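You operate a simulated robot arm through the tools that you are given. There is no shell and no other tool. Be economical: measure what you need, move in short steps, check, and stop when the job is done.

You run a simulated robot arm. Do the job below in one go: nothing can be reset, and whatever is moved stays where it is left.

## Task
Ready the jig: brush thread grease over the square steel block, then fit plug 9 into the small steel socket.
Fine: the brush goes back in its cup. Set down upright: orange brush. A coat counts when it lies all over at full strength: go over it till it gets no stronger.

The check looks at the end state, three seconds after you hand in, the way a careful person would. Anything else that was tipped, shoved, dropped, spilled or broken makes it a failure.

## Robot
A 6-joint arm with a two-finger parallel gripper, fixed in place. Base frame: the origin is at the foot of the arm, x ahead of it, y to its left, z up; the work surface is at about z = 0. Units: cm, degrees, N and s.
With the tool pointing down near the work surface it reaches from about 14 to 58 cm from the base axis. Its first joint turns from -66.0 to 66.0 degrees. Payload 2.1 kg.
The TCP is the grasp point between the finger pads, 3 cm short of the fingertips. In the tool frame z runs along the fingers and y along their closing line. Largest opening 9.4 cm; finger width 2.8, thickness 1; the body of the gripper, 5 by 9.6 cm, starts 5.5 cm behind the TCP.
Orientation is that of the tool frame in the base frame, as [roll, pitch, yaw] about the fixed x, y, z axes, in that order (R = Rz(yaw) Ry(pitch) Rx(roll)). With the fingers straight down and closing along the base's y, the tool's x points along the base's -x, its y along +y and its z along -z.

## Interface
- The arm moves only by the tool servo_tool. Its argument "rows" is a list that holds one entry, the list of rows, each a list of 7 numbers: the shift along the tool's x, y, z in cm, then the turn, a rotation vector about the tool's x, y, z in degrees, then the finger opening in cm, from 0 to 9.4. In form: [[[x, y, z, wx, wy, wz, fingers], ...]]. A call has 1 to 20 rows; each row shifts and turns the commanded pose from where the row before left it, along the tool's axes as they then stand. A row lasts 0.2 s, in which the tool goes at most 5 cm and 8.6 degrees; a call with a longer step from one row to the next is refused whole, and so is a gripper value outside its range. A pose out of reach is approached as far as the arm can. The call stops where the force on the tool passes 70 N (or 10 N more than at its start, if that is more) or the arm is blocked; 0.2 s more then pass. The fingers move at their own pace (about 7.2 cm/s each) and stop on an object; they squeeze with about 31 N. The grip force told is the motor's: it shows also when the fingers shut on nothing. Time passes only in rows, and 0.2 s behind the last, so rows that do not move let the fingers close. It gives the time, the measured TCP pose, the force on the tool (base axes), the opening and the grip force at its end, in the units of the frame above (readings bear some noise), with the torque about the TCP (base axes, N m) and any sound that the robot's microphone picked up.
- Cameras (640 x 400 px; columns grow to the right, rows downward): "scene" is fixed at [5.49, -37.22, 48.11]; the picture's right is [0.79, -0.61, 0.00], its down [-0.36, -0.46, -0.81] and it looks along [0.50, 0.64, -0.58] (base axes); focal length 217 px, centre (320, 200). "wrist" rides on the gripper at [7.6, 1.4, -10.2] in the tool frame; the picture's right is [-0.18, 0.98, 0.00], its down [-0.75, -0.14, -0.64] and it looks along [-0.63, -0.12, 0.77] (tool axes); focal length 243 px, centre (320, 200). There is no depth. A picture from a camera that has moved, and an enlarged one, comes with that camera's place and axes in the base frame and with its lens.
- snapshot(camera): a new picture of that camera. The clock stands still meanwhile.
- zoom(camera, box): a new picture of the part [left, top, right, bottom] of that camera's present view, enlarged. The clock stands still meanwhile.
- hand_in(): hands the job in; it is judged then, once.

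Go step by step. Nothing tells you positions but the pictures and the camera data: compare them with the known pose of the tool, close in by small moves and look again before you grip or let go. The budget is 120 turns and 64 pictures, counting those below and the enlarged ones. Unless the task says otherwise, let go and move clear before handing in.

The tools are called after ">>>" as name(argument=value, ...) on one line, values as JSON. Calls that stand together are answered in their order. servo_tool: Moves the arm, as the interface text tells. Its arguments: {"type":"object","properties":{"rows":{"type":"array","items":{"type":"array","items":{"type":"array","items":{"type":"number"}}}}},"required":["rows"]} The other tools are called the same way: snapshot (camera) takes a picture; zoom (camera, box) takes an enlarged picture of a part of a camera's view; hand_in () hands the job in.

At the start:

```text
time_s: 0.0
ee_pos: [28.75, -3.54, 37.12]
tool_rot: [-179.9, -0.1, 180.0]
ft_force: [-0.5, -0.9, 0.0]
wrist_torque: [-0.01, 0.04, 0.0]
grip_width: 9.39
gripper_force: 0.1
```

scene: 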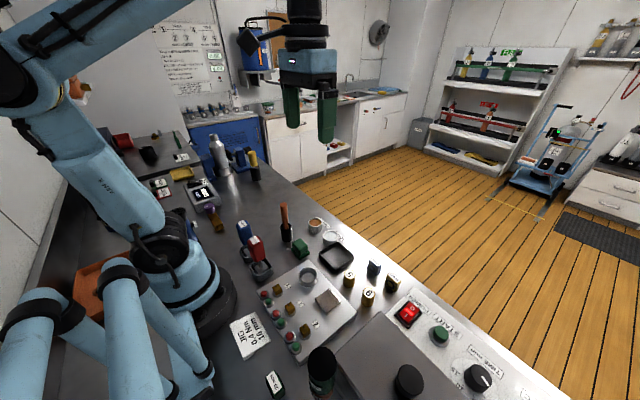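
wrist: 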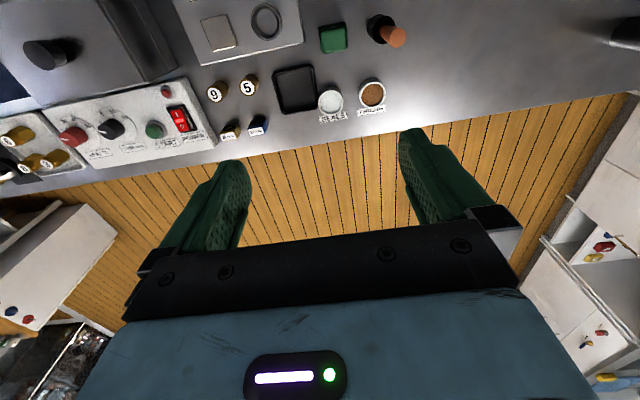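

I see a bench with a jig plate (square block, ring socket), an orange-handled brush in a cup, numbered plugs, and pots near the edge. I'll enlarge these to identify them.

>>> zoom(camera="scene", box=[230, 190, 430, 315])

>>> zoom(camera="wrist", box=[180, 0, 420, 150])

>>> zoom(camera="scene", box=[220, 260, 380, 360])

```text
3.20 times, centred on (330, 252) of scene
camera zoom: at [5.49, -37.22, 48.11], right [0.79, -0.61, 0.0], down [-0.36, -0.46, -0.81], along [0.5, 0.64, -0.58], focal length 695 px, centre (288, 32)
```

zoom: 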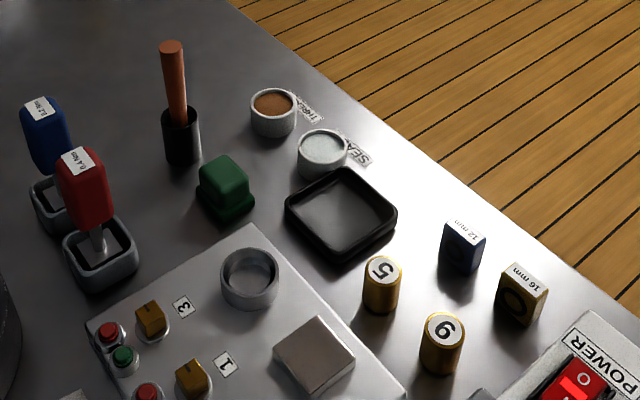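

```text
2.67 times, centred on (300, 75) of wrist
camera zoom: at [21.08, -2.22, 47.38], right [0.18, 0.98, 0.0], down [0.75, -0.14, 0.64], along [0.63, -0.12, -0.77], focal length 647 px, centre (373, 533)
```

zoom: 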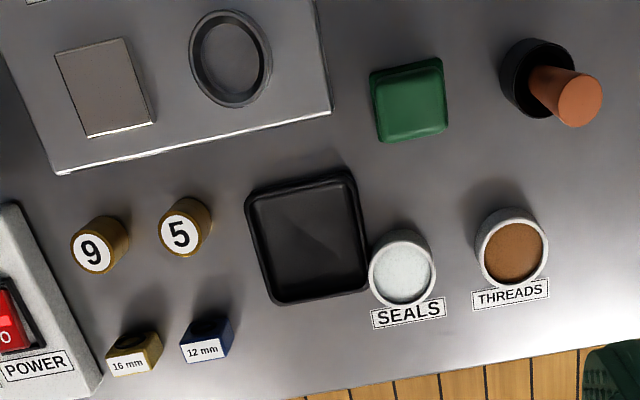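

```text
4.00 times, centred on (300, 310) of scene
camera zoom: at [5.49, -37.22, 48.11], right [0.79, -0.61, 0.0], down [-0.36, -0.46, -0.81], along [0.5, 0.64, -0.58], focal length 868 px, centre (400, -240)
```

zoom: 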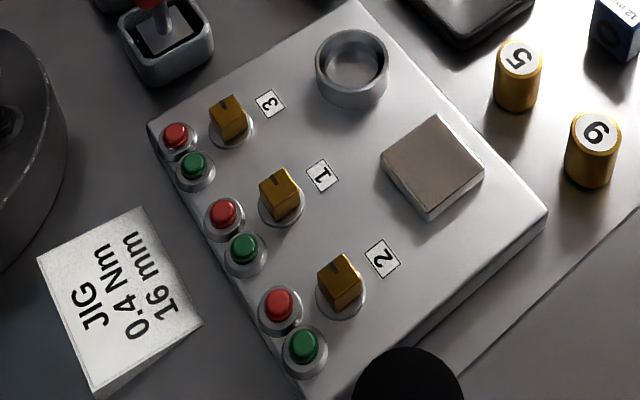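

The 9 could be a 6 seen the wrong way up, and there may be other sockets. I'll look closer at the labels and the rest of the bench.

>>> zoom(camera="wrist", box=[0, 60, 220, 198])

>>> zoom(camera="wrist", box=[195, 65, 275, 115])

>>> zoom(camera="scene", box=[300, 280, 500, 400])

>>> zoom(camera="scene", box=[100, 110, 300, 235])

```text
2.90 times, centred on (110, 129) of wrist
camera zoom: at [21.08, -2.22, 47.38], right [0.18, 0.98, 0.0], down [0.75, -0.14, 0.64], along [0.63, -0.12, -0.77], focal length 703 px, centre (929, 406)
```

zoom: 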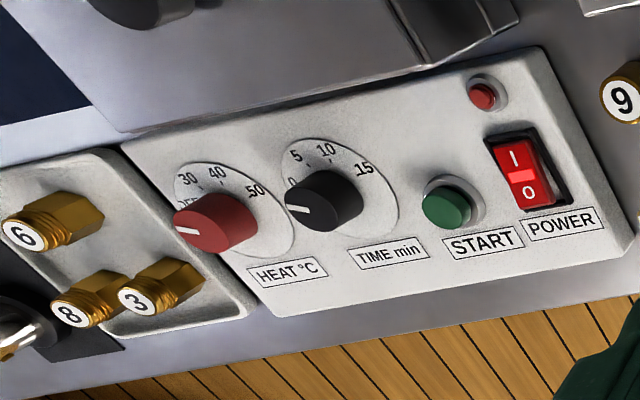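

```text
8.00 times, centred on (235, 90) of wrist
camera zoom: at [21.08, -2.22, 47.38], right [0.18, 0.98, 0.0], down [0.75, -0.14, 0.64], along [0.63, -0.12, -0.77], focal length 1941 px, centre (1000, 1080)
```

zoom: 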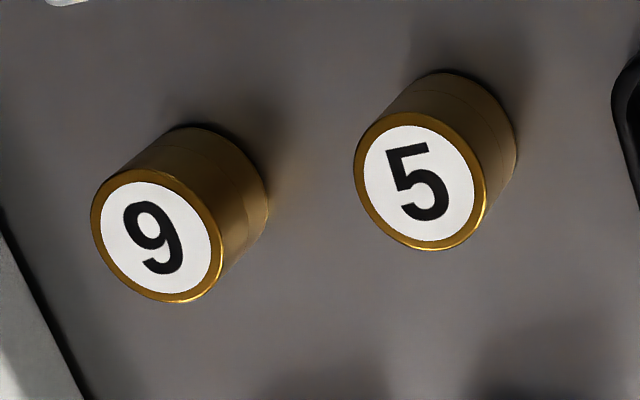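

```text
3.20 times, centred on (400, 340) of scene
camera zoom: at [5.49, -37.22, 48.11], right [0.79, -0.61, 0.0], down [-0.36, -0.46, -0.81], along [0.5, 0.64, -0.58], focal length 695 px, centre (64, -248)
```

zoom: 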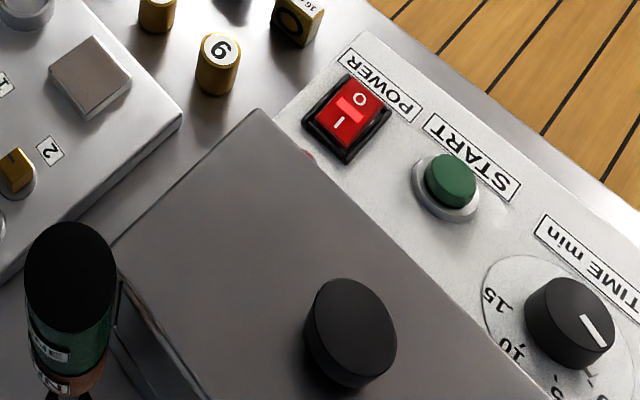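

```text
3.20 times, centred on (200, 172) of scene
camera zoom: at [5.49, -37.22, 48.11], right [0.79, -0.61, 0.0], down [-0.36, -0.46, -0.81], along [0.5, 0.64, -0.58], focal length 695 px, centre (704, 288)
```

zoom: 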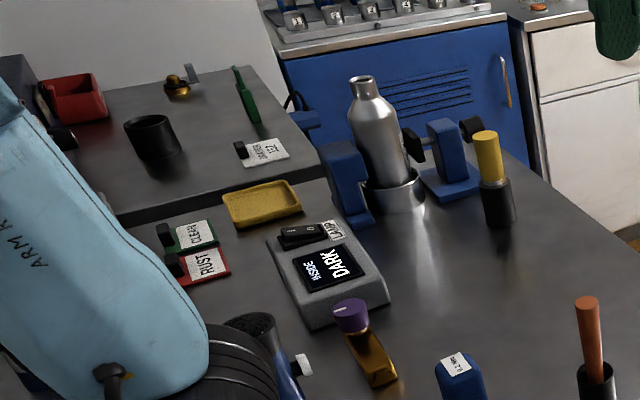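

Everything needed is identified. The orange brush stands in a cup at about (26.4, 5.9) with its top near z 13, the THREADS pot is at (35.7, 4.1), the square block at (22.5, -18) with its top near z 2.9, the ring socket at (22.4, -10.4), and plug 9 at (30.5, -22.4). I'll go above the brush first.

>>> servo_tool(rows=[[[0.39, 1.573, 3.0, 0, 0, 0, 5], [0.39, 1.573, 3.0, 0, 0, 0, 5], [0.39, 1.573, 3.0, 0, 0, 0, 5], [0.39, 1.573, 3.0, 0, 0, 0, 5], [0.39, 1.573, 3.0, 0, 0, 0, 5], [0.39, 1.573, 3.0, 0, 0, 0, 5], [0, 0, 0, 0, 0, 0, 5]]])

>>> snapshot(camera="wrist")

>>> zoom(camera="scene", box=[230, 140, 390, 240])

```text
time_s: 1.6
ee_pos: [26.32, 6.13, 19.44]
tool_rot: [179.9, 0.0, 180.0]
ft_force: [0.1, -0.4, 0.1]
wrist_torque: [0.01, -0.03, 0.01]
grip_width: 4.98
gripper_force: 0.0
```

```text
54 pictures are left
camera wrist: at [18.8, 7.53, 29.62], right [0.18, 0.98, 0.0], down [0.75, -0.14, 0.64], along [0.63, -0.12, -0.77], focal length 243 px, centre (320, 200)
```

wrist: 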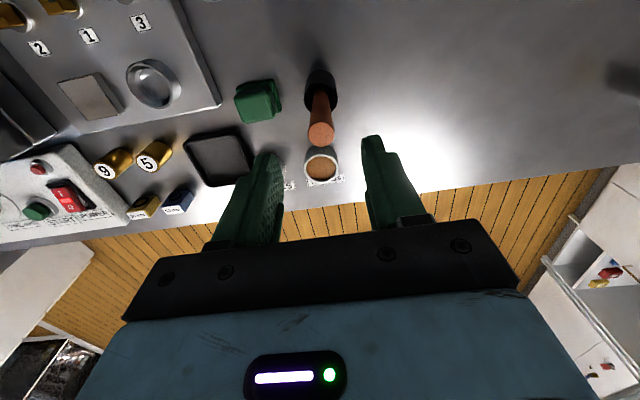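

```text
4.00 times, centred on (310, 190) of scene
camera zoom: at [5.49, -37.22, 48.11], right [0.79, -0.61, 0.0], down [-0.36, -0.46, -0.81], along [0.5, 0.64, -0.58], focal length 868 px, centre (360, 240)
```

zoom: 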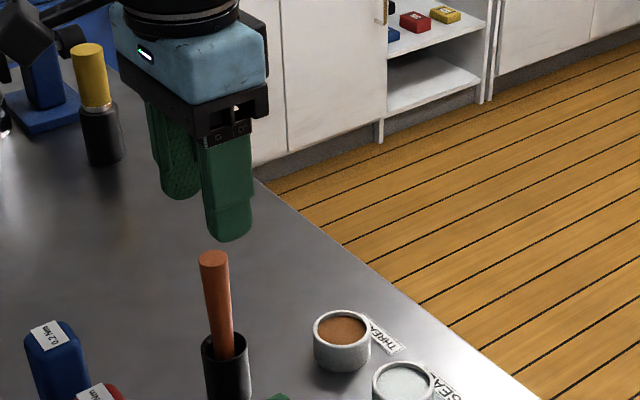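

The handle is between the fingers in y. I'll descend to grip near z 10.5.

>>> servo_tool(rows=[[[0.15, 0, 2.3, 0, 0, 0, 5], [0, 0, 2.3, 0, 0, 0, 5], [0, 0, 2.3, 0, 0, 0, 5], [0, 0, 2.0, 0, 0, 0, 5], [0, 0, 0, 0, 0, 0, 5]]])

>>> zoom(camera="scene", box=[230, 160, 358, 240])

>>> snapshot(camera="wrist")

```text
time_s: 2.8
ee_pos: [26.27, 5.83, 10.71]
tool_rot: [-180.0, 0.0, 180.0]
ft_force: [-0.6, -0.1, 0.5]
wrist_torque: [0.01, 0.02, 0.0]
grip_width: 4.97
gripper_force: 0.1
```

```text
5.00 times, centred on (294, 200) of scene
camera zoom: at [5.49, -37.22, 48.11], right [0.79, -0.61, 0.0], down [-0.36, -0.46, -0.81], along [0.5, 0.64, -0.58], focal length 1086 px, centre (450, 200)
```

zoom: 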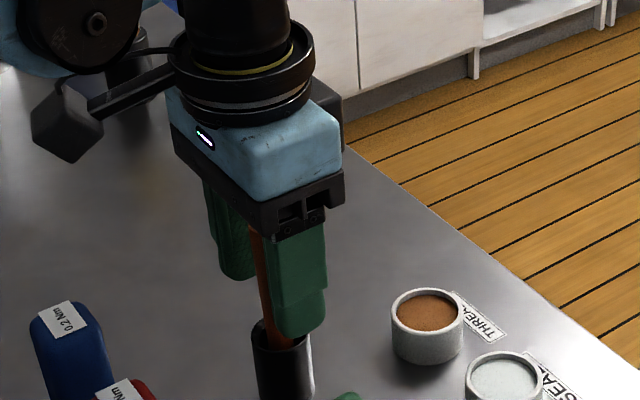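

```text
51 pictures are left
camera wrist: at [18.55, 7.31, 20.82], right [0.18, 0.98, 0.0], down [0.75, -0.14, 0.64], along [0.63, -0.12, -0.77], focal length 243 px, centre (320, 200)
```

wrist: 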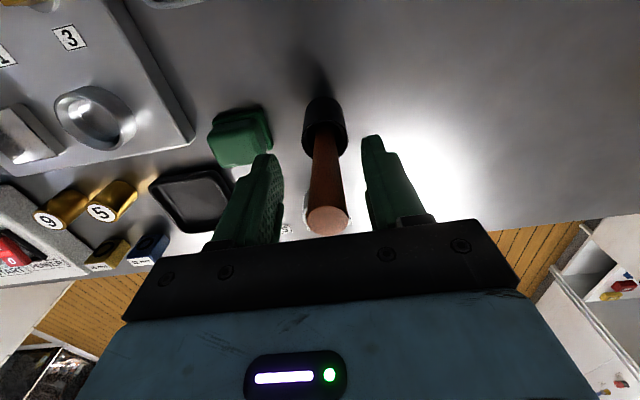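

>>> zoom(camera="wrist", box=[260, 70, 420, 250])

```text
2.22 times, centred on (340, 160) of wrist
camera zoom: at [18.55, 7.31, 20.82], right [0.18, 0.98, 0.0], down [0.75, -0.14, 0.64], along [0.63, -0.12, -0.77], focal length 539 px, centre (276, 289)
```

zoom: 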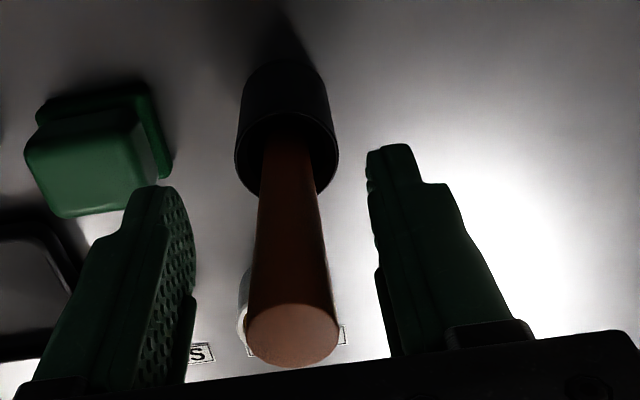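

The brush stands upright at about (25.9, 6.2). I'll centre on it and close.

>>> servo_tool(rows=[[[0.35, 0.35, 0.1, 0, 0, 0, 5], [0, 0, 0, 0, 0, 0, 3], [0, 0, 0, 0, 0, 0, 1], [0, 0, 0, 0, 0, 0, 1], [0, 0, 0, 0, 0, 0, 1], [0, 0, 0, 0, 0, 0, 1]]])

```text
time_s: 4.2
ee_pos: [25.7, 6.2, 10.42]
tool_rot: [-180.0, -0.1, -180.0]
ft_force: [-0.2, 0.1, 0.0]
wrist_torque: [-0.01, 0.01, -0.02]
grip_width: 1.96
gripper_force: 30.7
```

Gripped, 1.96 cm wide. I'll lift straight up.

>>> servo_tool(rows=[[[0, 0, -1.5, 0, 0, 0, 1], [0, 0, -2, 0, 0, 0, 1], [0, 0, -2, 0, 0, 0, 1], [0, 0, -2, 0, 0, 0, 1], [0, 0, -2, 0, 0, 0, 1], [0, 0, -1, 0, 0, 0, 1], [0, 0, 0, 0, 0, 0, 1]]])

>>> zoom(camera="scene", box=[230, 140, 358, 240])

>>> snapshot(camera="wrist")

```text
time_s: 5.8
ee_pos: [25.72, 6.35, 20.64]
tool_rot: [180.0, -0.1, 180.0]
ft_force: [0.0, 0.4, -0.1]
wrist_torque: [0.01, 0.01, 0.0]
grip_width: 1.9
gripper_force: 31.2
```

```text
4.00 times, centred on (294, 190) of scene
camera zoom: at [5.49, -37.22, 48.11], right [0.79, -0.61, 0.0], down [-0.36, -0.46, -0.81], along [0.5, 0.64, -0.58], focal length 868 px, centre (424, 240)
```

zoom: 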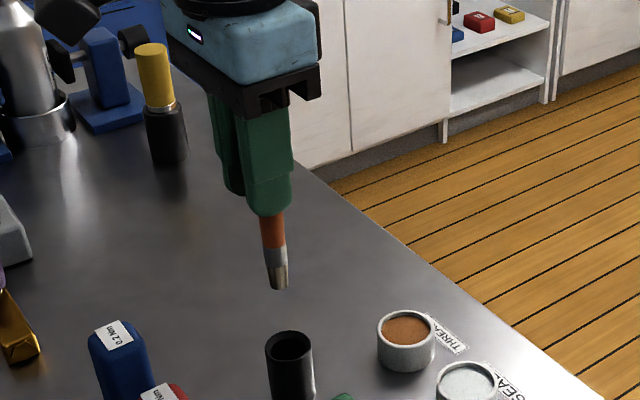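

```text
48 pictures are left
camera wrist: at [18.18, 7.63, 30.92], right [0.18, 0.98, 0.0], down [0.75, -0.14, 0.64], along [0.63, -0.12, -0.77], focal length 243 px, centre (320, 200)
```

wrist: 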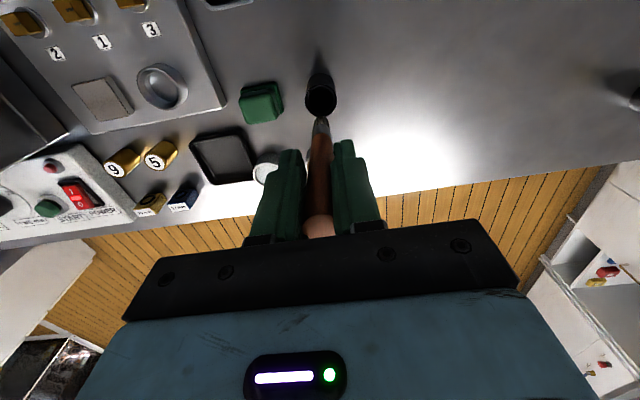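

Brush is out; its tip sits about 9.5 cm below the TCP. I'll move above the THREADS pot with the tip still above the rim.

>>> servo_tool(rows=[[[-2.4, -0.53, 0, 0, 0, 0, 1], [-2.4, -0.53, 0, 0, 0, 0, 1], [-2.4, -0.53, 1, 0, 0, 0, 1], [-2.4, -0.53, 2, 0, 0, 0, 1], [0, 0, 2, 0, 0, 0, 1], [0, 0, 0, 0, 0, 0, 1]]])

>>> zoom(camera="scene", box=[270, 180, 382, 250])

>>> zoom(camera="wrist", box=[240, 80, 400, 180])

```text
time_s: 7.2
ee_pos: [35.39, 4.18, 15.73]
tool_rot: [179.9, 0.0, -180.0]
ft_force: [-0.4, 0.2, -0.1]
wrist_torque: [0.01, 0.02, -0.01]
grip_width: 1.88
gripper_force: 30.6
```

```text
5.71 times, centred on (326, 215) of scene
camera zoom: at [5.49, -37.22, 48.11], right [0.79, -0.61, 0.0], down [-0.36, -0.46, -0.81], along [0.5, 0.64, -0.58], focal length 1241 px, centre (286, 114)
```

zoom: 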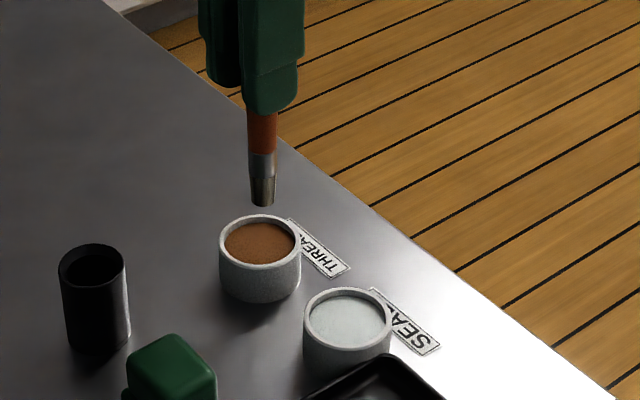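

```text
4.00 times, centred on (320, 130) of wrist
camera zoom: at [27.81, 5.6, 25.97], right [0.18, 0.98, 0.0], down [0.75, -0.14, 0.64], along [0.63, -0.12, -0.77], focal length 970 px, centre (320, 480)
```

zoom: 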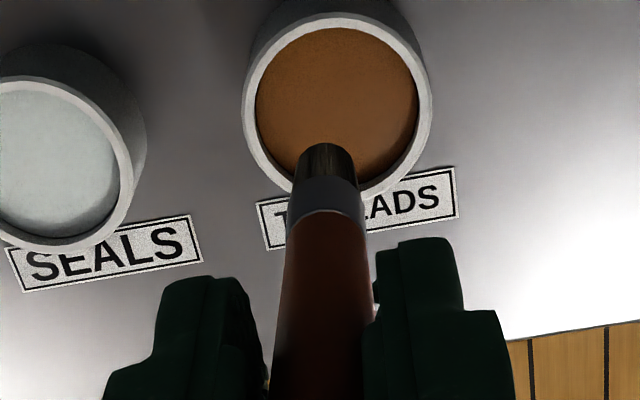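

Tip is over the pot centre. I'll lower into the grease and watch the force.

>>> servo_tool(rows=[[[0, 0.15, 1, 0, 0, 0, 1], [0, 0, 1, 0, 0, 0, 1], [0, 0, 0.7, 0, 0, 0, 1], [0, 0, 0.5, 0, 0, 0, 1], [0, 0, 0.5, 0, 0, 0, 1], [0, 0, 0, 0, 0, 0, 1]]])

>>> zoom(camera="scene", box=[270, 180, 382, 250])

```text
time_s: 8.6
ee_pos: [35.45, 4.19, 11.97]
tool_rot: [-180.0, 0.0, -180.0]
ft_force: [1.8, 0.4, 22.1]
wrist_torque: [0.0, -0.29, 0.02]
grip_width: 1.87
gripper_force: 31.4
```

```text
5.71 times, centred on (326, 215) of scene
camera zoom: at [5.48, -37.22, 48.11], right [0.79, -0.61, 0.0], down [-0.36, -0.46, -0.81], along [0.5, 0.64, -0.58], focal length 1241 px, centre (286, 114)
```

zoom: 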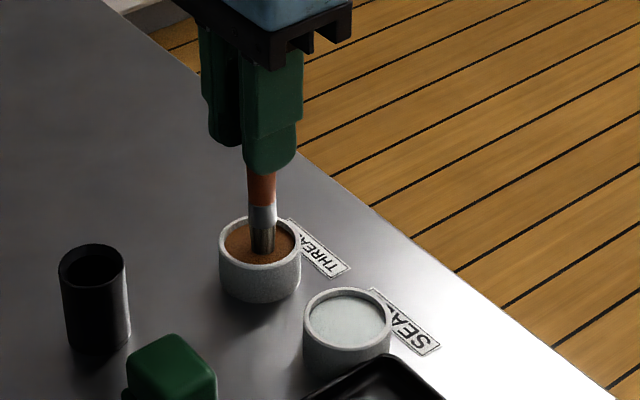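

The brush met the grease (22 N). I'll lift and travel to above the block.

>>> servo_tool(rows=[[[0, 0, -1, 0, 0, 0, 1], [0, 0, -2, 0, 0, 0, 1], [0, 0, -2, 0, 0, 0, 1], [1.61, -2.79, 0, 0, 0, 0, 1], [1.61, -2.79, 0, 0, 0, 0, 1], [1.61, -2.79, 0, 0, 0, 0, 1], [1.61, -2.79, 0, 0, 0, 0, 1], [1.61, -2.79, 0, 0, 0, 0, 1], [1.61, -2.79, 0, 0, 0, 0, 1], [1.61, -2.79, 0, 0, 0, 0, 1], [1.61, -2.79, 0, 0, 0, 0, 1], [0, 0, 0, 0, 0, 0, 1]]])

>>> zoom(camera="scene", box=[260, 240, 388, 320])

>>> zoom(camera="wrist", box=[200, 60, 440, 210])

```text
time_s: 11.2
ee_pos: [22.49, -18.33, 17.13]
tool_rot: [-180.0, 0.0, -180.0]
ft_force: [-1.1, 0.8, 0.1]
wrist_torque: [0.01, -0.01, 0.01]
grip_width: 1.89
gripper_force: 31.2
```

```text
5.00 times, centred on (324, 280) of scene
camera zoom: at [5.49, -37.22, 48.11], right [0.79, -0.61, 0.0], down [-0.36, -0.46, -0.81], along [0.5, 0.64, -0.58], focal length 1086 px, centre (300, -200)
```

zoom: 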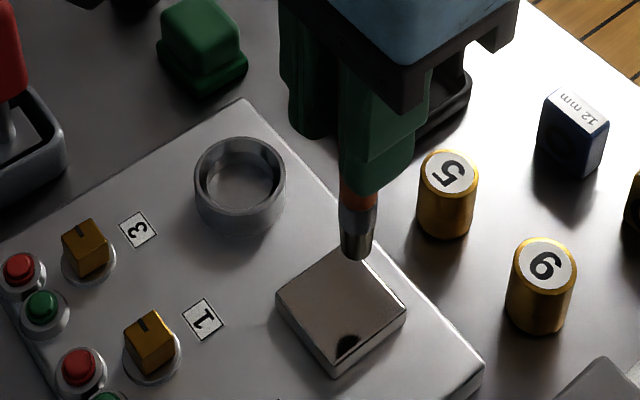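

```text
2.67 times, centred on (320, 135) of wrist
camera zoom: at [14.72, -16.94, 27.26], right [0.18, 0.98, 0.0], down [0.75, -0.14, 0.64], along [0.63, -0.12, -0.77], focal length 647 px, centre (320, 373)
```

zoom: 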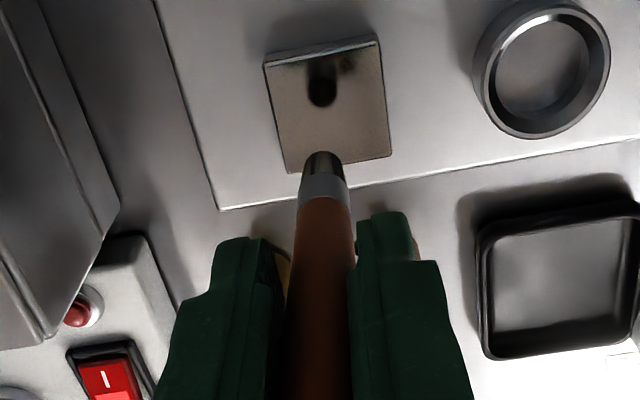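

The block's top spans x 20.5–24.5, y -20.1 to -16.1 and is axis-aligned; the tip hangs over its centre. I'll descend gently to find contact.

>>> servo_tool(rows=[[[0, 0, 1.5, 0, 0, 0, 1], [0, 0, 1.5, 0, 0, 0, 1], [0, 0, 0.8, 0, 0, 0, 1], [0, 0, 0.5, 0, 0, 0, 1], [0, 0, 0, 0, 0, 0, 1]]])

```text
time_s: 12.4
ee_pos: [22.73, -18.29, 12.79]
tool_rot: [-179.9, 0.2, -180.0]
ft_force: [2.0, 0.9, 25.0]
wrist_torque: [-0.01, -0.26, -0.01]
grip_width: 1.84
gripper_force: 31.0
```

Contact at TCP z≈12.8. I'll ease off a bit and make a first stroke toward +x and back, then look.

>>> servo_tool(rows=[[[0, 0, -0.1, 0, 0, 0, 1], [-0.5, 0, 0, 0, 0, 0, 1], [-0.5, 0, 0, 0, 0, 0, 1], [-0.5, 0, 0, 0, 0, 0, 1], [0.6, 0, 0, 0, 0, 0, 1], [0.6, 0, 0, 0, 0, 0, 1], [0.6, 0, 0, 0, 0, 0, 1], [0.6, 0, 0, 0, 0, 0, 1], [0.6, 0, 0, 0, 0, 0, 1], [0, 0, 0, 0, 0, 0, 1]]])

>>> zoom(camera="scene", box=[300, 260, 364, 300])

```text
time_s: 14.6
ee_pos: [21.1, -18.14, 12.75]
tool_rot: [180.0, -0.1, -180.0]
ft_force: [-0.5, -0.2, -1.1]
wrist_torque: [0.03, 0.01, 0.01]
grip_width: 1.84
gripper_force: 31.0
```

```text
10.00 times, centred on (332, 280) of scene
camera zoom: at [5.49, -37.22, 48.11], right [0.79, -0.61, 0.0], down [-0.36, -0.46, -0.81], along [0.5, 0.64, -0.58], focal length 2171 px, centre (200, -600)
```

zoom: 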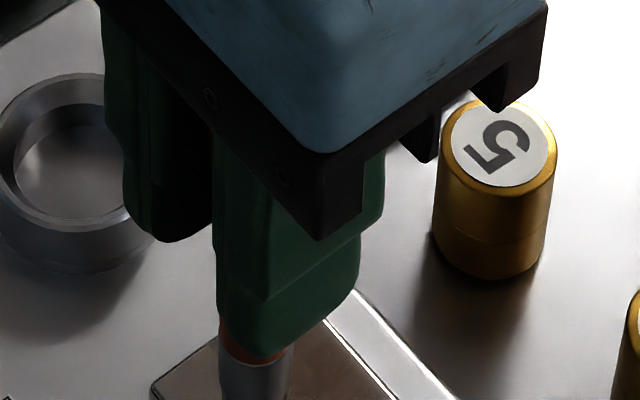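

No contact force after easing, so I'll press 0.12 cm back down, stroke once along x and check the force.

>>> servo_tool(rows=[[[0, 0, 0.12, 0, 0, 0, 1], [-0.6, 0, 0, 0, 0, 0, 1], [-0.6, 0, 0, 0, 0, 0, 1], [-0.6, 0, 0, 0, 0, 0, 1], [-0.6, 0, 0, 0, 0, 0, 1], [-0.6, 0, 0, 0, 0, 0, 1]]])

>>> zoom(camera="wrist", box=[240, 60, 400, 160])

```text
time_s: 16.0
ee_pos: [24.11, -18.09, 12.76]
tool_rot: [180.0, 0.1, 179.9]
ft_force: [-1.0, -0.6, 0.2]
wrist_torque: [-0.02, 0.02, -0.02]
grip_width: 1.85
gripper_force: 31.2
```

```text
4.00 times, centred on (320, 110) of wrist
camera zoom: at [16.47, -16.66, 22.84], right [0.18, 0.98, 0.0], down [0.75, -0.14, 0.64], along [0.63, -0.12, -0.77], focal length 970 px, centre (320, 560)
```

zoom: 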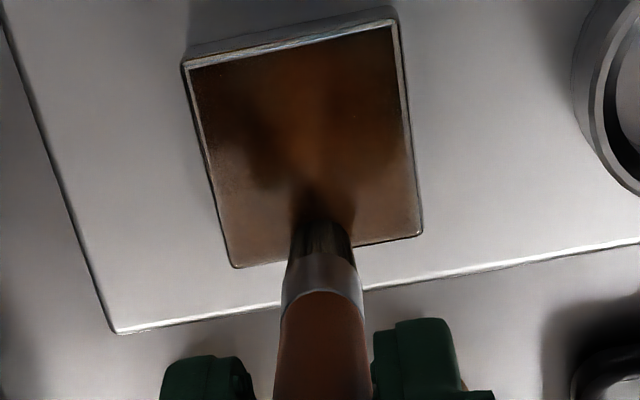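

The coat is going on, stronger in the middle. I'll raster the rest of the surface.

>>> servo_tool(rows=[[[0, -0.7, 0.05, 0, 0, 0, 1], [0, -0.6, 0, 0, 0, 0, 1], [0.8, 0, 0, 0, 0, 0, 1], [0.8, 0, 0, 0, 0, 0, 1], [0.8, 0, 0, 0, 0, 0, 1], [0.8, 0, 0, 0, 0, 0, 1], [0, 0.7, 0, 0, 0, 0, 1], [-0.8, 0, 0, 0, 0, 0, 1], [-0.8, 0, 0, 0, 0, 0, 1], [-0.8, 0, 0, 0, 0, 0, 1], [-0.8, 0, 0, 0, 0, 0, 1], [0, 1.2, 0, 0, 0, 0, 1], [0.8, 0, 0, 0, 0, 0, 1], [0.8, 0, 0, 0, 0, 0, 1], [0.8, 0, 0, 0, 0, 0, 1], [0.8, 0, 0, 0, 0, 0, 1], [0, 0.8, 0, 0, 0, 0, 1], [-0.8, 0, 0, 0, 0, 0, 1], [-0.8, 0, 0, 0, 0, 0, 1], [-0.8, 0, 0, 0, 0, 0, 1]]])

>>> servo_tool(rows=[[[-0.8, 0, 0, 0, 0, 0, 1], [0, 0, 0, 0, 0, 0, 1], [-1, 0, -3, 0, 0, 0, 1], [-2, 0, -1, 0, 0, 0, 1], [0, 0, 0, 0, 0, 0, 1]]])

>>> zoom(camera="wrist", box=[240, 40, 400, 140])

```text
time_s: 20.2
ee_pos: [23.33, -16.84, 12.51]
tool_rot: [-180.0, 0.0, -180.0]
ft_force: [0.4, 0.5, -0.4]
wrist_torque: [-0.03, -0.02, -0.02]
grip_width: 1.8
gripper_force: 31.1
```

```text
time_s: 21.4
ee_pos: [27.25, -16.75, 16.61]
tool_rot: [179.9, 0.0, -179.9]
ft_force: [-0.1, -0.8, -0.5]
wrist_torque: [0.01, 0.01, -0.01]
grip_width: 1.82
gripper_force: 30.7
```

```text
4.00 times, centred on (320, 90) of wrist
camera zoom: at [19.51, -15.23, 26.77], right [0.18, 0.98, 0.0], down [0.75, -0.14, 0.64], along [0.63, -0.12, -0.77], focal length 970 px, centre (320, 640)
```

zoom: 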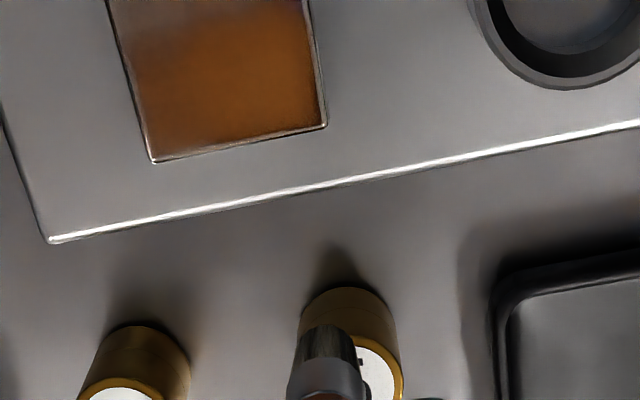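

Let me see the whole block and the brush in the fingers.

>>> zoom(camera="wrist", box=[220, 0, 380, 100])

>>> zoom(camera="scene", box=[280, 210, 408, 320])

```text
4.00 times, centred on (300, 50) of wrist
camera zoom: at [19.51, -15.23, 26.77], right [0.18, 0.98, 0.0], down [0.75, -0.14, 0.64], along [0.63, -0.12, -0.77], focal length 970 px, centre (400, 800)
```

zoom: 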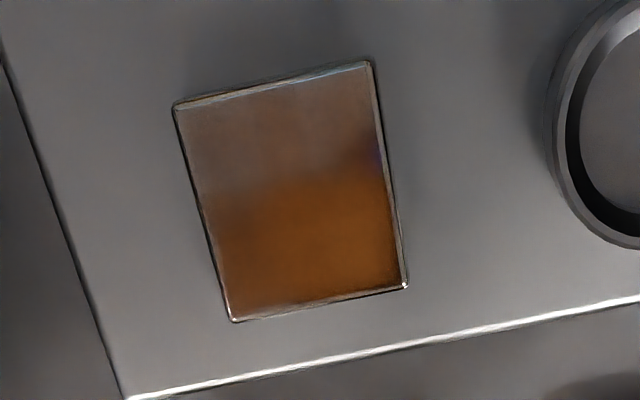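

```text
3.64 times, centred on (344, 265) of scene
camera zoom: at [5.49, -37.22, 48.11], right [0.79, -0.61, 0.0], down [-0.36, -0.46, -0.81], along [0.5, 0.64, -0.58], focal length 790 px, centre (233, -36)
```

zoom: 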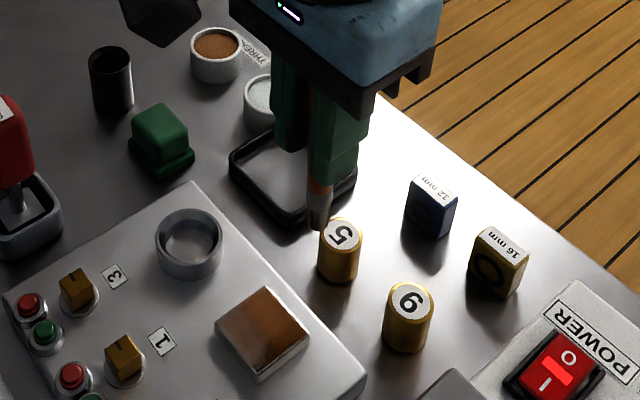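

The coat is strong on the +x half and thin on the -x half. I'll re-dip and cover again.

>>> servo_tool(rows=[[[0, 0, -1, 0, 0, 0, 1], [-1.02, 2.62, 0, 0, 0, 0, 1], [-1.02, 2.62, 0, 0, 0, 0, 1], [-1.02, 2.62, 0, 0, 0, 0, 1], [-1.02, 2.62, 0, 0, 0, 0, 1], [-1.02, 2.62, 0, 0, 0, 0, 1], [-1.02, 2.62, 0, 0, 0, 0, 1], [-1.02, 2.62, 0, 0, 0, 0, 1], [-1.02, 2.62, 0, 0, 0, 0, 1], [0, 0, 0, 0, 0, 0, 1]]])

>>> zoom(camera="wrist", box=[240, 80, 400, 180])

```text
time_s: 23.6
ee_pos: [35.06, 4.2, 17.58]
tool_rot: [179.9, -0.1, -180.0]
ft_force: [0.0, 0.3, 0.1]
wrist_torque: [0.0, 0.01, 0.01]
grip_width: 1.84
gripper_force: 30.5
```

```text
4.00 times, centred on (320, 130) of wrist
camera zoom: at [27.47, 5.6, 27.88], right [0.18, 0.98, 0.0], down [0.75, -0.14, 0.64], along [0.63, -0.12, -0.77], focal length 970 px, centre (320, 480)
```

zoom: 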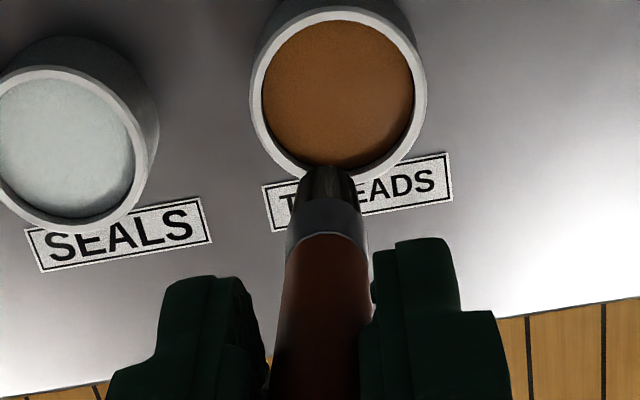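

The brush has slid up about 1 cm in the grip, so contact comes lower now. I'll dip more gently.

>>> servo_tool(rows=[[[-0.3, 0.1, 2, 0, 0, 0, 1], [0, 0, 2, 0, 0, 0, 1], [0, 0, 1.5, 0, 0, 0, 1], [0, 0, 0.5, 0, 0, 0, 1], [0, 0, 0, 0, 0, 0, 1]]])

```text
time_s: 24.8
ee_pos: [35.51, 4.47, 11.42]
tool_rot: [-180.0, 0.0, -180.0]
ft_force: [-0.8, -0.4, 13.1]
wrist_torque: [-0.06, 0.08, -0.01]
grip_width: 1.81
gripper_force: 30.7
```

Dipped with 13 N. Back to the block, over its -x side.

>>> servo_tool(rows=[[[0, 0, 0, 0, 0, 0, 1], [0, 0, -1.5, 0, 0, 0, 1], [0, 0, -2, 0, 0, 0, 1], [0, 0, -2, 0, 0, 0, 1], [1.76, -2.97, 0, 0, 0, 0, 1], [1.76, -2.97, 0, 0, 0, 0, 1], [1.76, -2.97, 0, 0, 0, 0, 1], [1.76, -2.97, 0, 0, 0, 0, 1], [1.76, -2.97, 0, 0, 0, 0, 1], [1.76, -2.97, 0, 0, 0, 0, 1], [1.76, -2.97, 0, 0, 0, 0, 1], [1.76, -2.97, 0, 0, 0, 0, 1], [0, 0, 2, 0, 0, 0, 1], [0, 0, 1.5, 0, 0, 0, 1], [0, 0, 0.9, 0, 0, 0, 1], [0, 0, 0, 0, 0, 0, 1]]])

>>> zoom(camera="wrist", box=[240, 60, 400, 160])

```text
time_s: 28.2
ee_pos: [21.51, -19.39, 12.91]
tool_rot: [-180.0, -0.1, 180.0]
ft_force: [-0.3, 0.2, -1.1]
wrist_torque: [-0.04, 0.01, -0.04]
grip_width: 1.81
gripper_force: 31.1
```

```text
4.00 times, centred on (320, 110) of wrist
camera zoom: at [13.82, -17.96, 23.09], right [0.18, 0.98, 0.0], down [0.75, -0.14, 0.64], along [0.63, -0.12, -0.77], focal length 970 px, centre (320, 560)
```

zoom: 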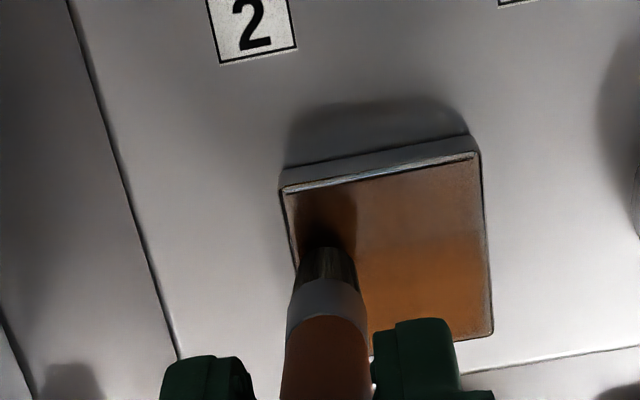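

Not touching yet; I'll lower until a light contact.

>>> servo_tool(rows=[[[0, 0, 0.3, 0, 0, 0, 1], [0, 0, 0.25, 0, 0, 0, 1], [0, 0, 0, 0, 0, 0, 1]]])

```text
time_s: 29.0
ee_pos: [21.49, -19.33, 12.27]
tool_rot: [-180.0, 0.0, 179.9]
ft_force: [1.1, 0.1, 25.7]
wrist_torque: [0.01, -0.16, 0.04]
grip_width: 1.84
gripper_force: 31.4
```

Contact. Now strokes along y, working through the -x half and then onwards.

>>> servo_tool(rows=[[[0, 0.65, 0, 0, 0, 0, 1], [0, 0.65, 0, 0, 0, 0, 1], [0, 0.65, 0, 0, 0, 0, 1], [0, 0.65, 0, 0, 0, 0, 1], [0.5, 0, 0, 0, 0, 0, 1], [0, -0.65, 0, 0, 0, 0, 1], [0, -0.65, 0, 0, 0, 0, 1], [0, -0.65, 0, 0, 0, 0, 1], [0, -0.65, 0, 0, 0, 0, 1], [0, -0.2, 0, 0, 0, 0, 1], [-1, 0, 0, 0, 0, 0, 1], [0, 0.7, 0, 0, 0, 0, 1], [0, 0.7, 0, 0, 0, 0, 1], [0, 0.7, 0, 0, 0, 0, 1], [0, 0.7, 0, 0, 0, 0, 1], [0, 0, 0, 0, 0, 0, 1]]])

>>> zoom(camera="wrist", box=[240, 60, 400, 160])

```text
time_s: 32.4
ee_pos: [21.91, -16.79, 12.14]
tool_rot: [-179.9, 0.0, 180.0]
ft_force: [0.9, -0.7, -0.1]
wrist_torque: [0.01, -0.01, 0.01]
grip_width: 1.83
gripper_force: 31.1
```

```text
4.00 times, centred on (320, 110) of wrist
camera zoom: at [14.25, -15.4, 22.36], right [0.18, 0.98, 0.0], down [0.75, -0.14, 0.64], along [0.63, -0.12, -0.77], focal length 970 px, centre (320, 560)
```

zoom: 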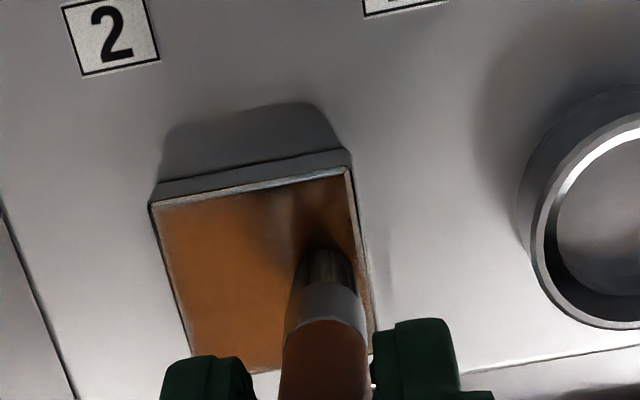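

Nearly full; the -x/+y corner is still thin. I'll press 0.1 cm and go over that corner and then all lanes again.

>>> servo_tool(rows=[[[0, 0, 0.1, 0, 0, 0, 1], [0.5, 0, 0, 0, 0, 0, 1], [0.6, 0, 0, 0, 0, 0, 1], [0, -0.7, 0, 0, 0, 0, 1], [0, -0.7, 0, 0, 0, 0, 1], [-0.6, 0, 0, 0, 0, 0, 1], [0, 0.7, 0, 0, 0, 0, 1], [0, 0.8, 0, 0, 0, 0, 1], [0.6, 0, 0, 0, 0, 0, 1], [0, 0, 0, 0, 0, 0, 1], [0, -0.8, 0, 0, 0, 0, 1], [0, -0.8, 0, 0, 0, 0, 1], [0, -0.8, 0, 0, 0, 0, 1], [0, -0.6, 0, 0, 0, 0, 1], [-1.6, 0, 0, 0, 0, 0, 1], [0, 0, -3, 0, 0, 0, 1], [-4, 0, -2, 0, 0, 0, 1], [-2, 0, 0, 0, 0, 0, 1], [0, 0, 0, 0, 0, 0, 1]]])

>>> zoom(camera="wrist", box=[240, 0, 400, 100])

```text
time_s: 36.4
ee_pos: [28.42, -19.9, 17.21]
tool_rot: [180.0, 0.0, 180.0]
ft_force: [0.1, -0.2, -0.8]
wrist_torque: [0.0, 0.0, 0.02]
grip_width: 1.78
gripper_force: 30.9
```

```text
4.00 times, centred on (320, 50) of wrist
camera zoom: at [20.75, -18.45, 27.35], right [0.18, 0.98, 0.0], down [0.75, -0.14, 0.64], along [0.63, -0.12, -0.77], focal length 970 px, centre (320, 800)
```

zoom: 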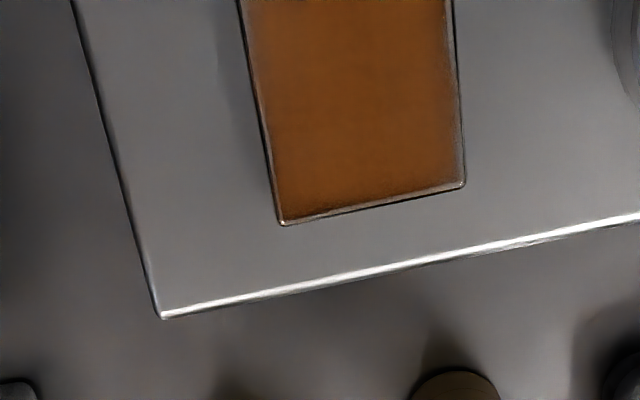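

>>> zoom(camera="scene", box=[300, 270, 364, 330])

>>> servo_tool(rows=[[[2.5, 2, -1, 0, 0, 0, 1], [2, 2, -1, 0, 0, 0, 1], [0, 2, 0, 0, 0, 0, 1], [0, 2, 0, 0, 0, 0, 1], [0, 0, 0, 0, 0, 0, 1]]])

>>> zoom(camera="wrist", box=[160, 20, 320, 120])

```text
6.67 times, centred on (332, 300) of scene
camera zoom: at [5.49, -37.22, 48.11], right [0.79, -0.61, 0.0], down [-0.36, -0.46, -0.81], along [0.5, 0.64, -0.58], focal length 1448 px, centre (240, -467)
```

zoom: 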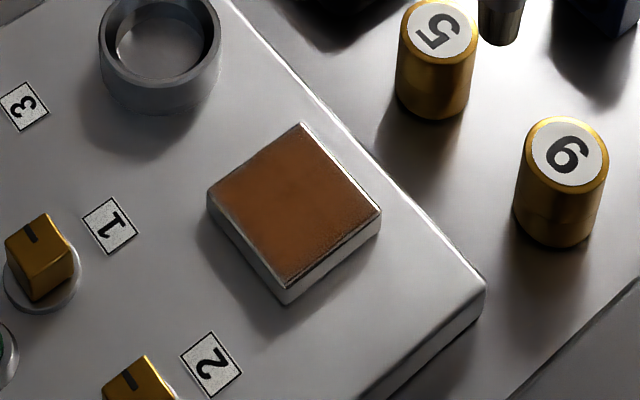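

```text
time_s: 37.6
ee_pos: [23.97, -11.71, 19.03]
tool_rot: [180.0, 0.0, 179.9]
ft_force: [0.5, -0.1, 0.5]
wrist_torque: [0.0, 0.02, 0.01]
grip_width: 1.83
gripper_force: 31.5
```

```text
4.00 times, centred on (240, 70) of wrist
camera zoom: at [16.3, -10.28, 29.22], right [0.18, 0.98, 0.0], down [0.75, -0.14, 0.64], along [0.63, -0.12, -0.77], focal length 970 px, centre (640, 720)
```

zoom: 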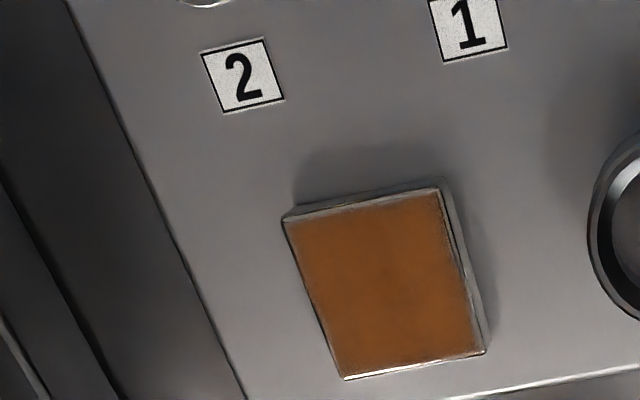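

The coat looks even. To be sure it is at full strength I'll dip once more and make one full pass.

>>> servo_tool(rows=[[[-1.9, 2.68, 0, 0, 0, 0, 1], [-1.9, 2.68, 0, 0, 0, 0, 1], [-1.9, 2.68, 0, 0, 0, 0, 1], [-1.9, 2.68, 0, 0, 0, 0, 1], [-1.9, 2.68, 0, 0, 0, 0, 1], [-1.9, 2.68, 0, 0, 0, 0, 1], [0, 0, 0, 0, 0, 0, 1], [0, 0, 2.5, 0, 0, 0, 1], [0, 0, 2.5, 0, 0, 0, 1], [0, 0, 2, 0, 0, 0, 1], [0, 0, 0.5, 0, 0, 0, 1], [0, 0, 0.3, 0, 0, 0, 1], [0, 0, 0, 0, 0, 0, 1]]])

```text
time_s: 40.4
ee_pos: [35.36, 4.38, 11.21]
tool_rot: [-179.9, -0.1, 179.9]
ft_force: [-0.1, -0.5, -0.5]
wrist_torque: [-0.01, 0.01, 0.04]
grip_width: 1.81
gripper_force: 30.8
```

>>> servo_tool(rows=[[[0, 0, 0.2, 0, 0, 0, 1], [0, 0, 0.1, 0, 0, 0, 1], [0, 0, 0, 0, 0, 0, 1]]])

```text
time_s: 41.2
ee_pos: [35.28, 4.23, 11.13]
tool_rot: [-180.0, 0.1, 179.9]
ft_force: [-1.3, 1.0, 14.9]
wrist_torque: [0.08, 0.01, 0.0]
grip_width: 1.84
gripper_force: 30.6
```

The dip touched (15 N). Now to the block's -x/-y corner and down to light contact.

>>> servo_tool(rows=[[[0, 0, -1.5, 0, 0, 0, 1], [0, 0, -2, 0, 0, 0, 1], [0, 0, -2, 0, 0, 0, 1], [1.78, -2.97, 0, 0, 0, 0, 1], [1.78, -2.97, 0, 0, 0, 0, 1], [1.78, -2.97, 0, 0, 0, 0, 1], [1.78, -2.97, 0, 0, 0, 0, 1], [1.78, -2.97, 0, 0, 0, 0, 1], [1.78, -2.97, 0, 0, 0, 0, 1], [1.78, -2.97, 0, 0, 0, 0, 1], [1.78, -2.97, 0, 0, 0, 0, 1], [0, 0, 2, 0, 0, 0, 1], [0, 0, 1.5, 0, 0, 0, 1], [0, 0, 0.7, 0, 0, 0, 1], [0, 0, 0.2, 0, 0, 0, 1], [0, 0, 0, 0, 0, 0, 1]]])

```text
time_s: 44.6
ee_pos: [21.11, -19.55, 12.1]
tool_rot: [-180.0, 0.1, -179.9]
ft_force: [0.3, -0.4, 0.2]
wrist_torque: [0.02, 0.02, 0.01]
grip_width: 1.79
gripper_force: 30.9
```

>>> servo_tool(rows=[[[0, 0, 0.15, 0, 0, 0, 1], [0, 0, 0.05, 0, 0, 0, 1], [0, 0.95, 0, 0, 0, 0, 1], [0, 0.95, 0, 0, 0, 0, 1], [0, 0.95, 0, 0, 0, 0, 1], [-0.8, 0, 0, 0, 0, 0, 1], [0, -0.95, 0, 0, 0, 0, 1], [0, -0.95, 0, 0, 0, 0, 1], [0, -0.95, 0, 0, 0, 0, 1], [-0.8, 0, 0, 0, 0, 0, 1], [0, 0.95, 0, 0, 0, 0, 1], [0, 0.95, 0, 0, 0, 0, 1], [0, 0.95, 0, 0, 0, 0, 1], [-0.8, 0, 0, 0, 0, 0, 1], [0, -0.95, 0, 0, 0, 0, 1], [0, -0.95, 0, 0, 0, 0, 1], [0, -0.95, 0, 0, 0, 0, 1], [-0.7, 0, 0, 0, 0, 0, 1], [0, 0.95, 0, 0, 0, 0, 1], [0, 0.95, 0, 0, 0, 0, 1]]])

>>> servo_tool(rows=[[[0, 0.95, 0, 0, 0, 0, 1], [0, 0, 0, 0, 0, 0, 1], [0, 0, -3, 0, 0, 0, 1], [0, 3, -2, 0, 0, 0, 1], [0, 3, -2, 0, 0, 0, 1], [0, 0, 0, 0, 0, 0, 1]]])

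>>> zoom(camera="wrist", box=[160, 20, 320, 120])

>>> zoom(camera="scene", box=[300, 270, 364, 330])

```text
time_s: 48.8
ee_pos: [24.26, -17.31, 11.93]
tool_rot: [180.0, 0.0, -180.0]
ft_force: [-0.4, 0.6, 0.3]
wrist_torque: [-0.01, 0.0, -0.02]
grip_width: 1.81
gripper_force: 30.9
```

```text
time_s: 50.2
ee_pos: [24.32, -10.64, 18.91]
tool_rot: [179.9, 0.0, -179.9]
ft_force: [0.5, 0.5, -0.3]
wrist_torque: [0.01, -0.02, 0.02]
grip_width: 1.81
gripper_force: 30.8
```

```text
4.00 times, centred on (240, 70) of wrist
camera zoom: at [16.73, -9.15, 29.14], right [0.18, 0.98, 0.0], down [0.75, -0.14, 0.64], along [0.63, -0.12, -0.77], focal length 970 px, centre (640, 720)
```

zoom: 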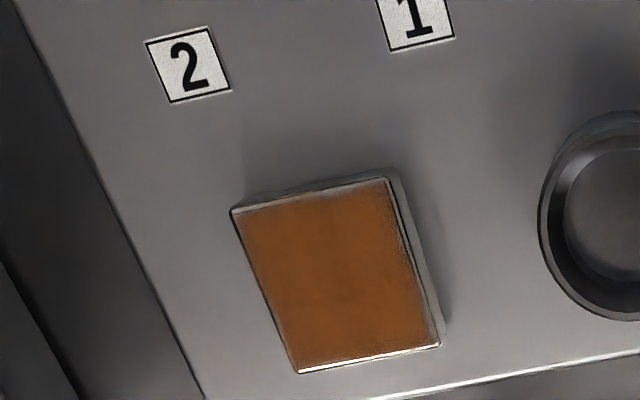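

```text
6.67 times, centred on (332, 300) of scene
camera zoom: at [5.49, -37.22, 48.11], right [0.79, -0.61, 0.0], down [-0.36, -0.46, -0.81], along [0.5, 0.64, -0.58], focal length 1448 px, centre (240, -467)
```

zoom: 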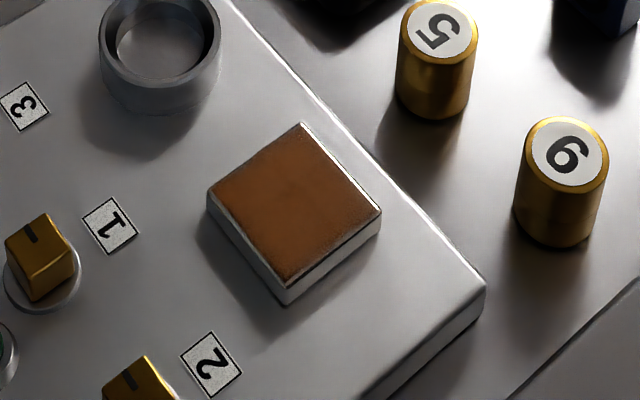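

Nothing got visibly stronger; only the very rim might be a touch thin, so I'll run one perimeter pass close to the edges.

>>> servo_tool(rows=[[[0, -3, 2, 0, 0, 0, 1], [-0.05, -2.65, 2, 0, 0, 0, 1], [0, 0, 2, 0, 0, 0, 1], [0, 0, 0.95, 0, 0, 0, 1], [0, 0, 0.08, 0, 0, 0, 1], [0.9, 0, 0, 0, 0, 0, 1], [0.9, 0, 0, 0, 0, 0, 1], [0.9, 0, 0, 0, 0, 0, 1], [0.8, 0, 0, 0, 0, 0, 1], [0, -0.9, 0, 0, 0, 0, 1], [0, -0.9, 0, 0, 0, 0, 1], [0, -0.9, 0, 0, 0, 0, 1], [0, -0.8, 0, 0, 0, 0, 1], [-0.9, 0, 0, 0, 0, 0, 1], [-0.9, 0, 0, 0, 0, 0, 1], [-0.9, 0, 0, 0, 0, 0, 1], [-0.8, 0, 0, 0, 0, 0, 1], [0, 0.9, 0, 0, 0, 0, 1], [0, 0.9, 0, 0, 0, 0, 1], [0, 0.9, 0, 0, 0, 0, 1]]])

>>> servo_tool(rows=[[[0, 0.8, 0, 0, 0, 0, 1], [0, 0, 0, 0, 0, 0, 1], [0, 0, -3, 0, 0, 0, 1], [0, 3, -2, 0, 0, 0, 1], [0, 3, -2, 0, 0, 0, 1], [0, 0, 0, 0, 0, 0, 1]]])

>>> zoom(camera="scene", box=[300, 270, 364, 330])

```text
time_s: 54.4
ee_pos: [24.15, -17.07, 11.97]
tool_rot: [179.9, 0.0, -180.0]
ft_force: [-0.8, 0.3, 0.0]
wrist_torque: [-0.01, 0.0, -0.03]
grip_width: 1.77
gripper_force: 30.5
```

```text
time_s: 55.8
ee_pos: [24.21, -10.27, 19.0]
tool_rot: [-179.9, 0.0, 180.0]
ft_force: [-0.2, 0.3, -0.9]
wrist_torque: [0.01, -0.01, -0.02]
grip_width: 1.79
gripper_force: 30.7
```

```text
6.67 times, centred on (332, 300) of scene
camera zoom: at [5.49, -37.22, 48.11], right [0.79, -0.61, 0.0], down [-0.36, -0.46, -0.81], along [0.5, 0.64, -0.58], focal length 1448 px, centre (240, -467)
```

zoom: 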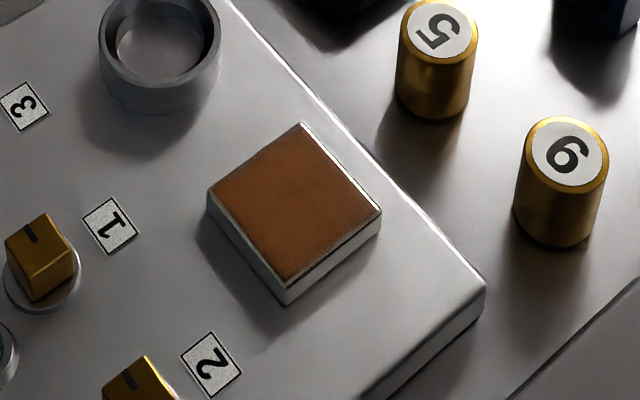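

No change, so the coat is complete. Next I return the brush to above its cup.

>>> servo_tool(rows=[[[0, 0, -1, 0, 0, 0, 1], [-0.25, 2.74, 0, 0, 0, 0, 1], [-0.25, 2.74, 0, 0, 0, 0, 1], [-0.25, 2.74, 0, 0, 0, 0, 1], [-0.25, 2.74, 0, 0, 0, 0, 1], [-0.25, 2.74, 0, 0, 0, 0, 1], [-0.25, 2.74, 0, 0, 0, 0, 1], [0, 0, 1.5, 0, 0, 0, 1], [0, 0, 1.5, 0, 0, 0, 1], [0, 0, 0, 0, 0, 0, 1]]])

>>> zoom(camera="wrist", box=[240, 80, 400, 180])

>>> zoom(camera="scene", box=[246, 185, 326, 255])

```text
time_s: 58.0
ee_pos: [25.73, 6.2, 16.78]
tool_rot: [180.0, 0.0, 179.9]
ft_force: [0.1, -0.8, -0.9]
wrist_torque: [0.0, -0.01, 0.02]
grip_width: 1.76
gripper_force: 31.4
```

```text
4.00 times, centred on (320, 130) of wrist
camera zoom: at [18.07, 7.58, 27.0], right [0.18, 0.98, 0.0], down [0.75, -0.14, 0.64], along [0.63, -0.12, -0.77], focal length 970 px, centre (320, 480)
```

zoom: 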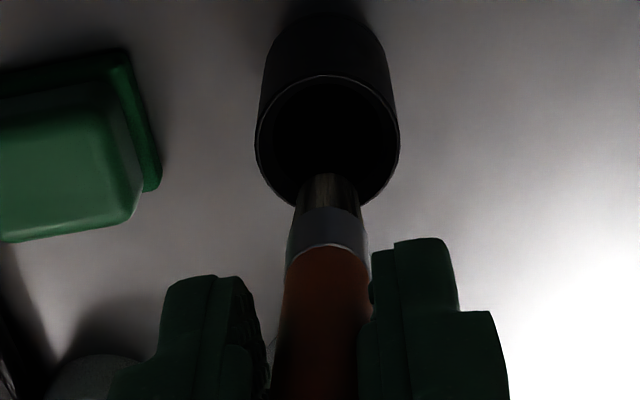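

```text
5.71 times, centred on (286, 220) of scene
camera zoom: at [5.49, -37.22, 48.11], right [0.79, -0.61, 0.0], down [-0.36, -0.46, -0.81], along [0.5, 0.64, -0.58], focal length 1241 px, centre (514, 86)
```

zoom: 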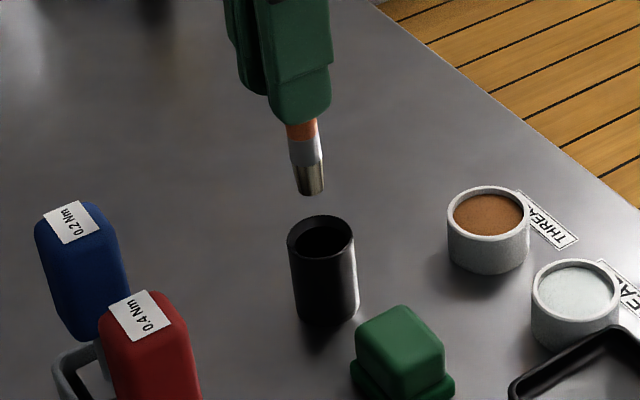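

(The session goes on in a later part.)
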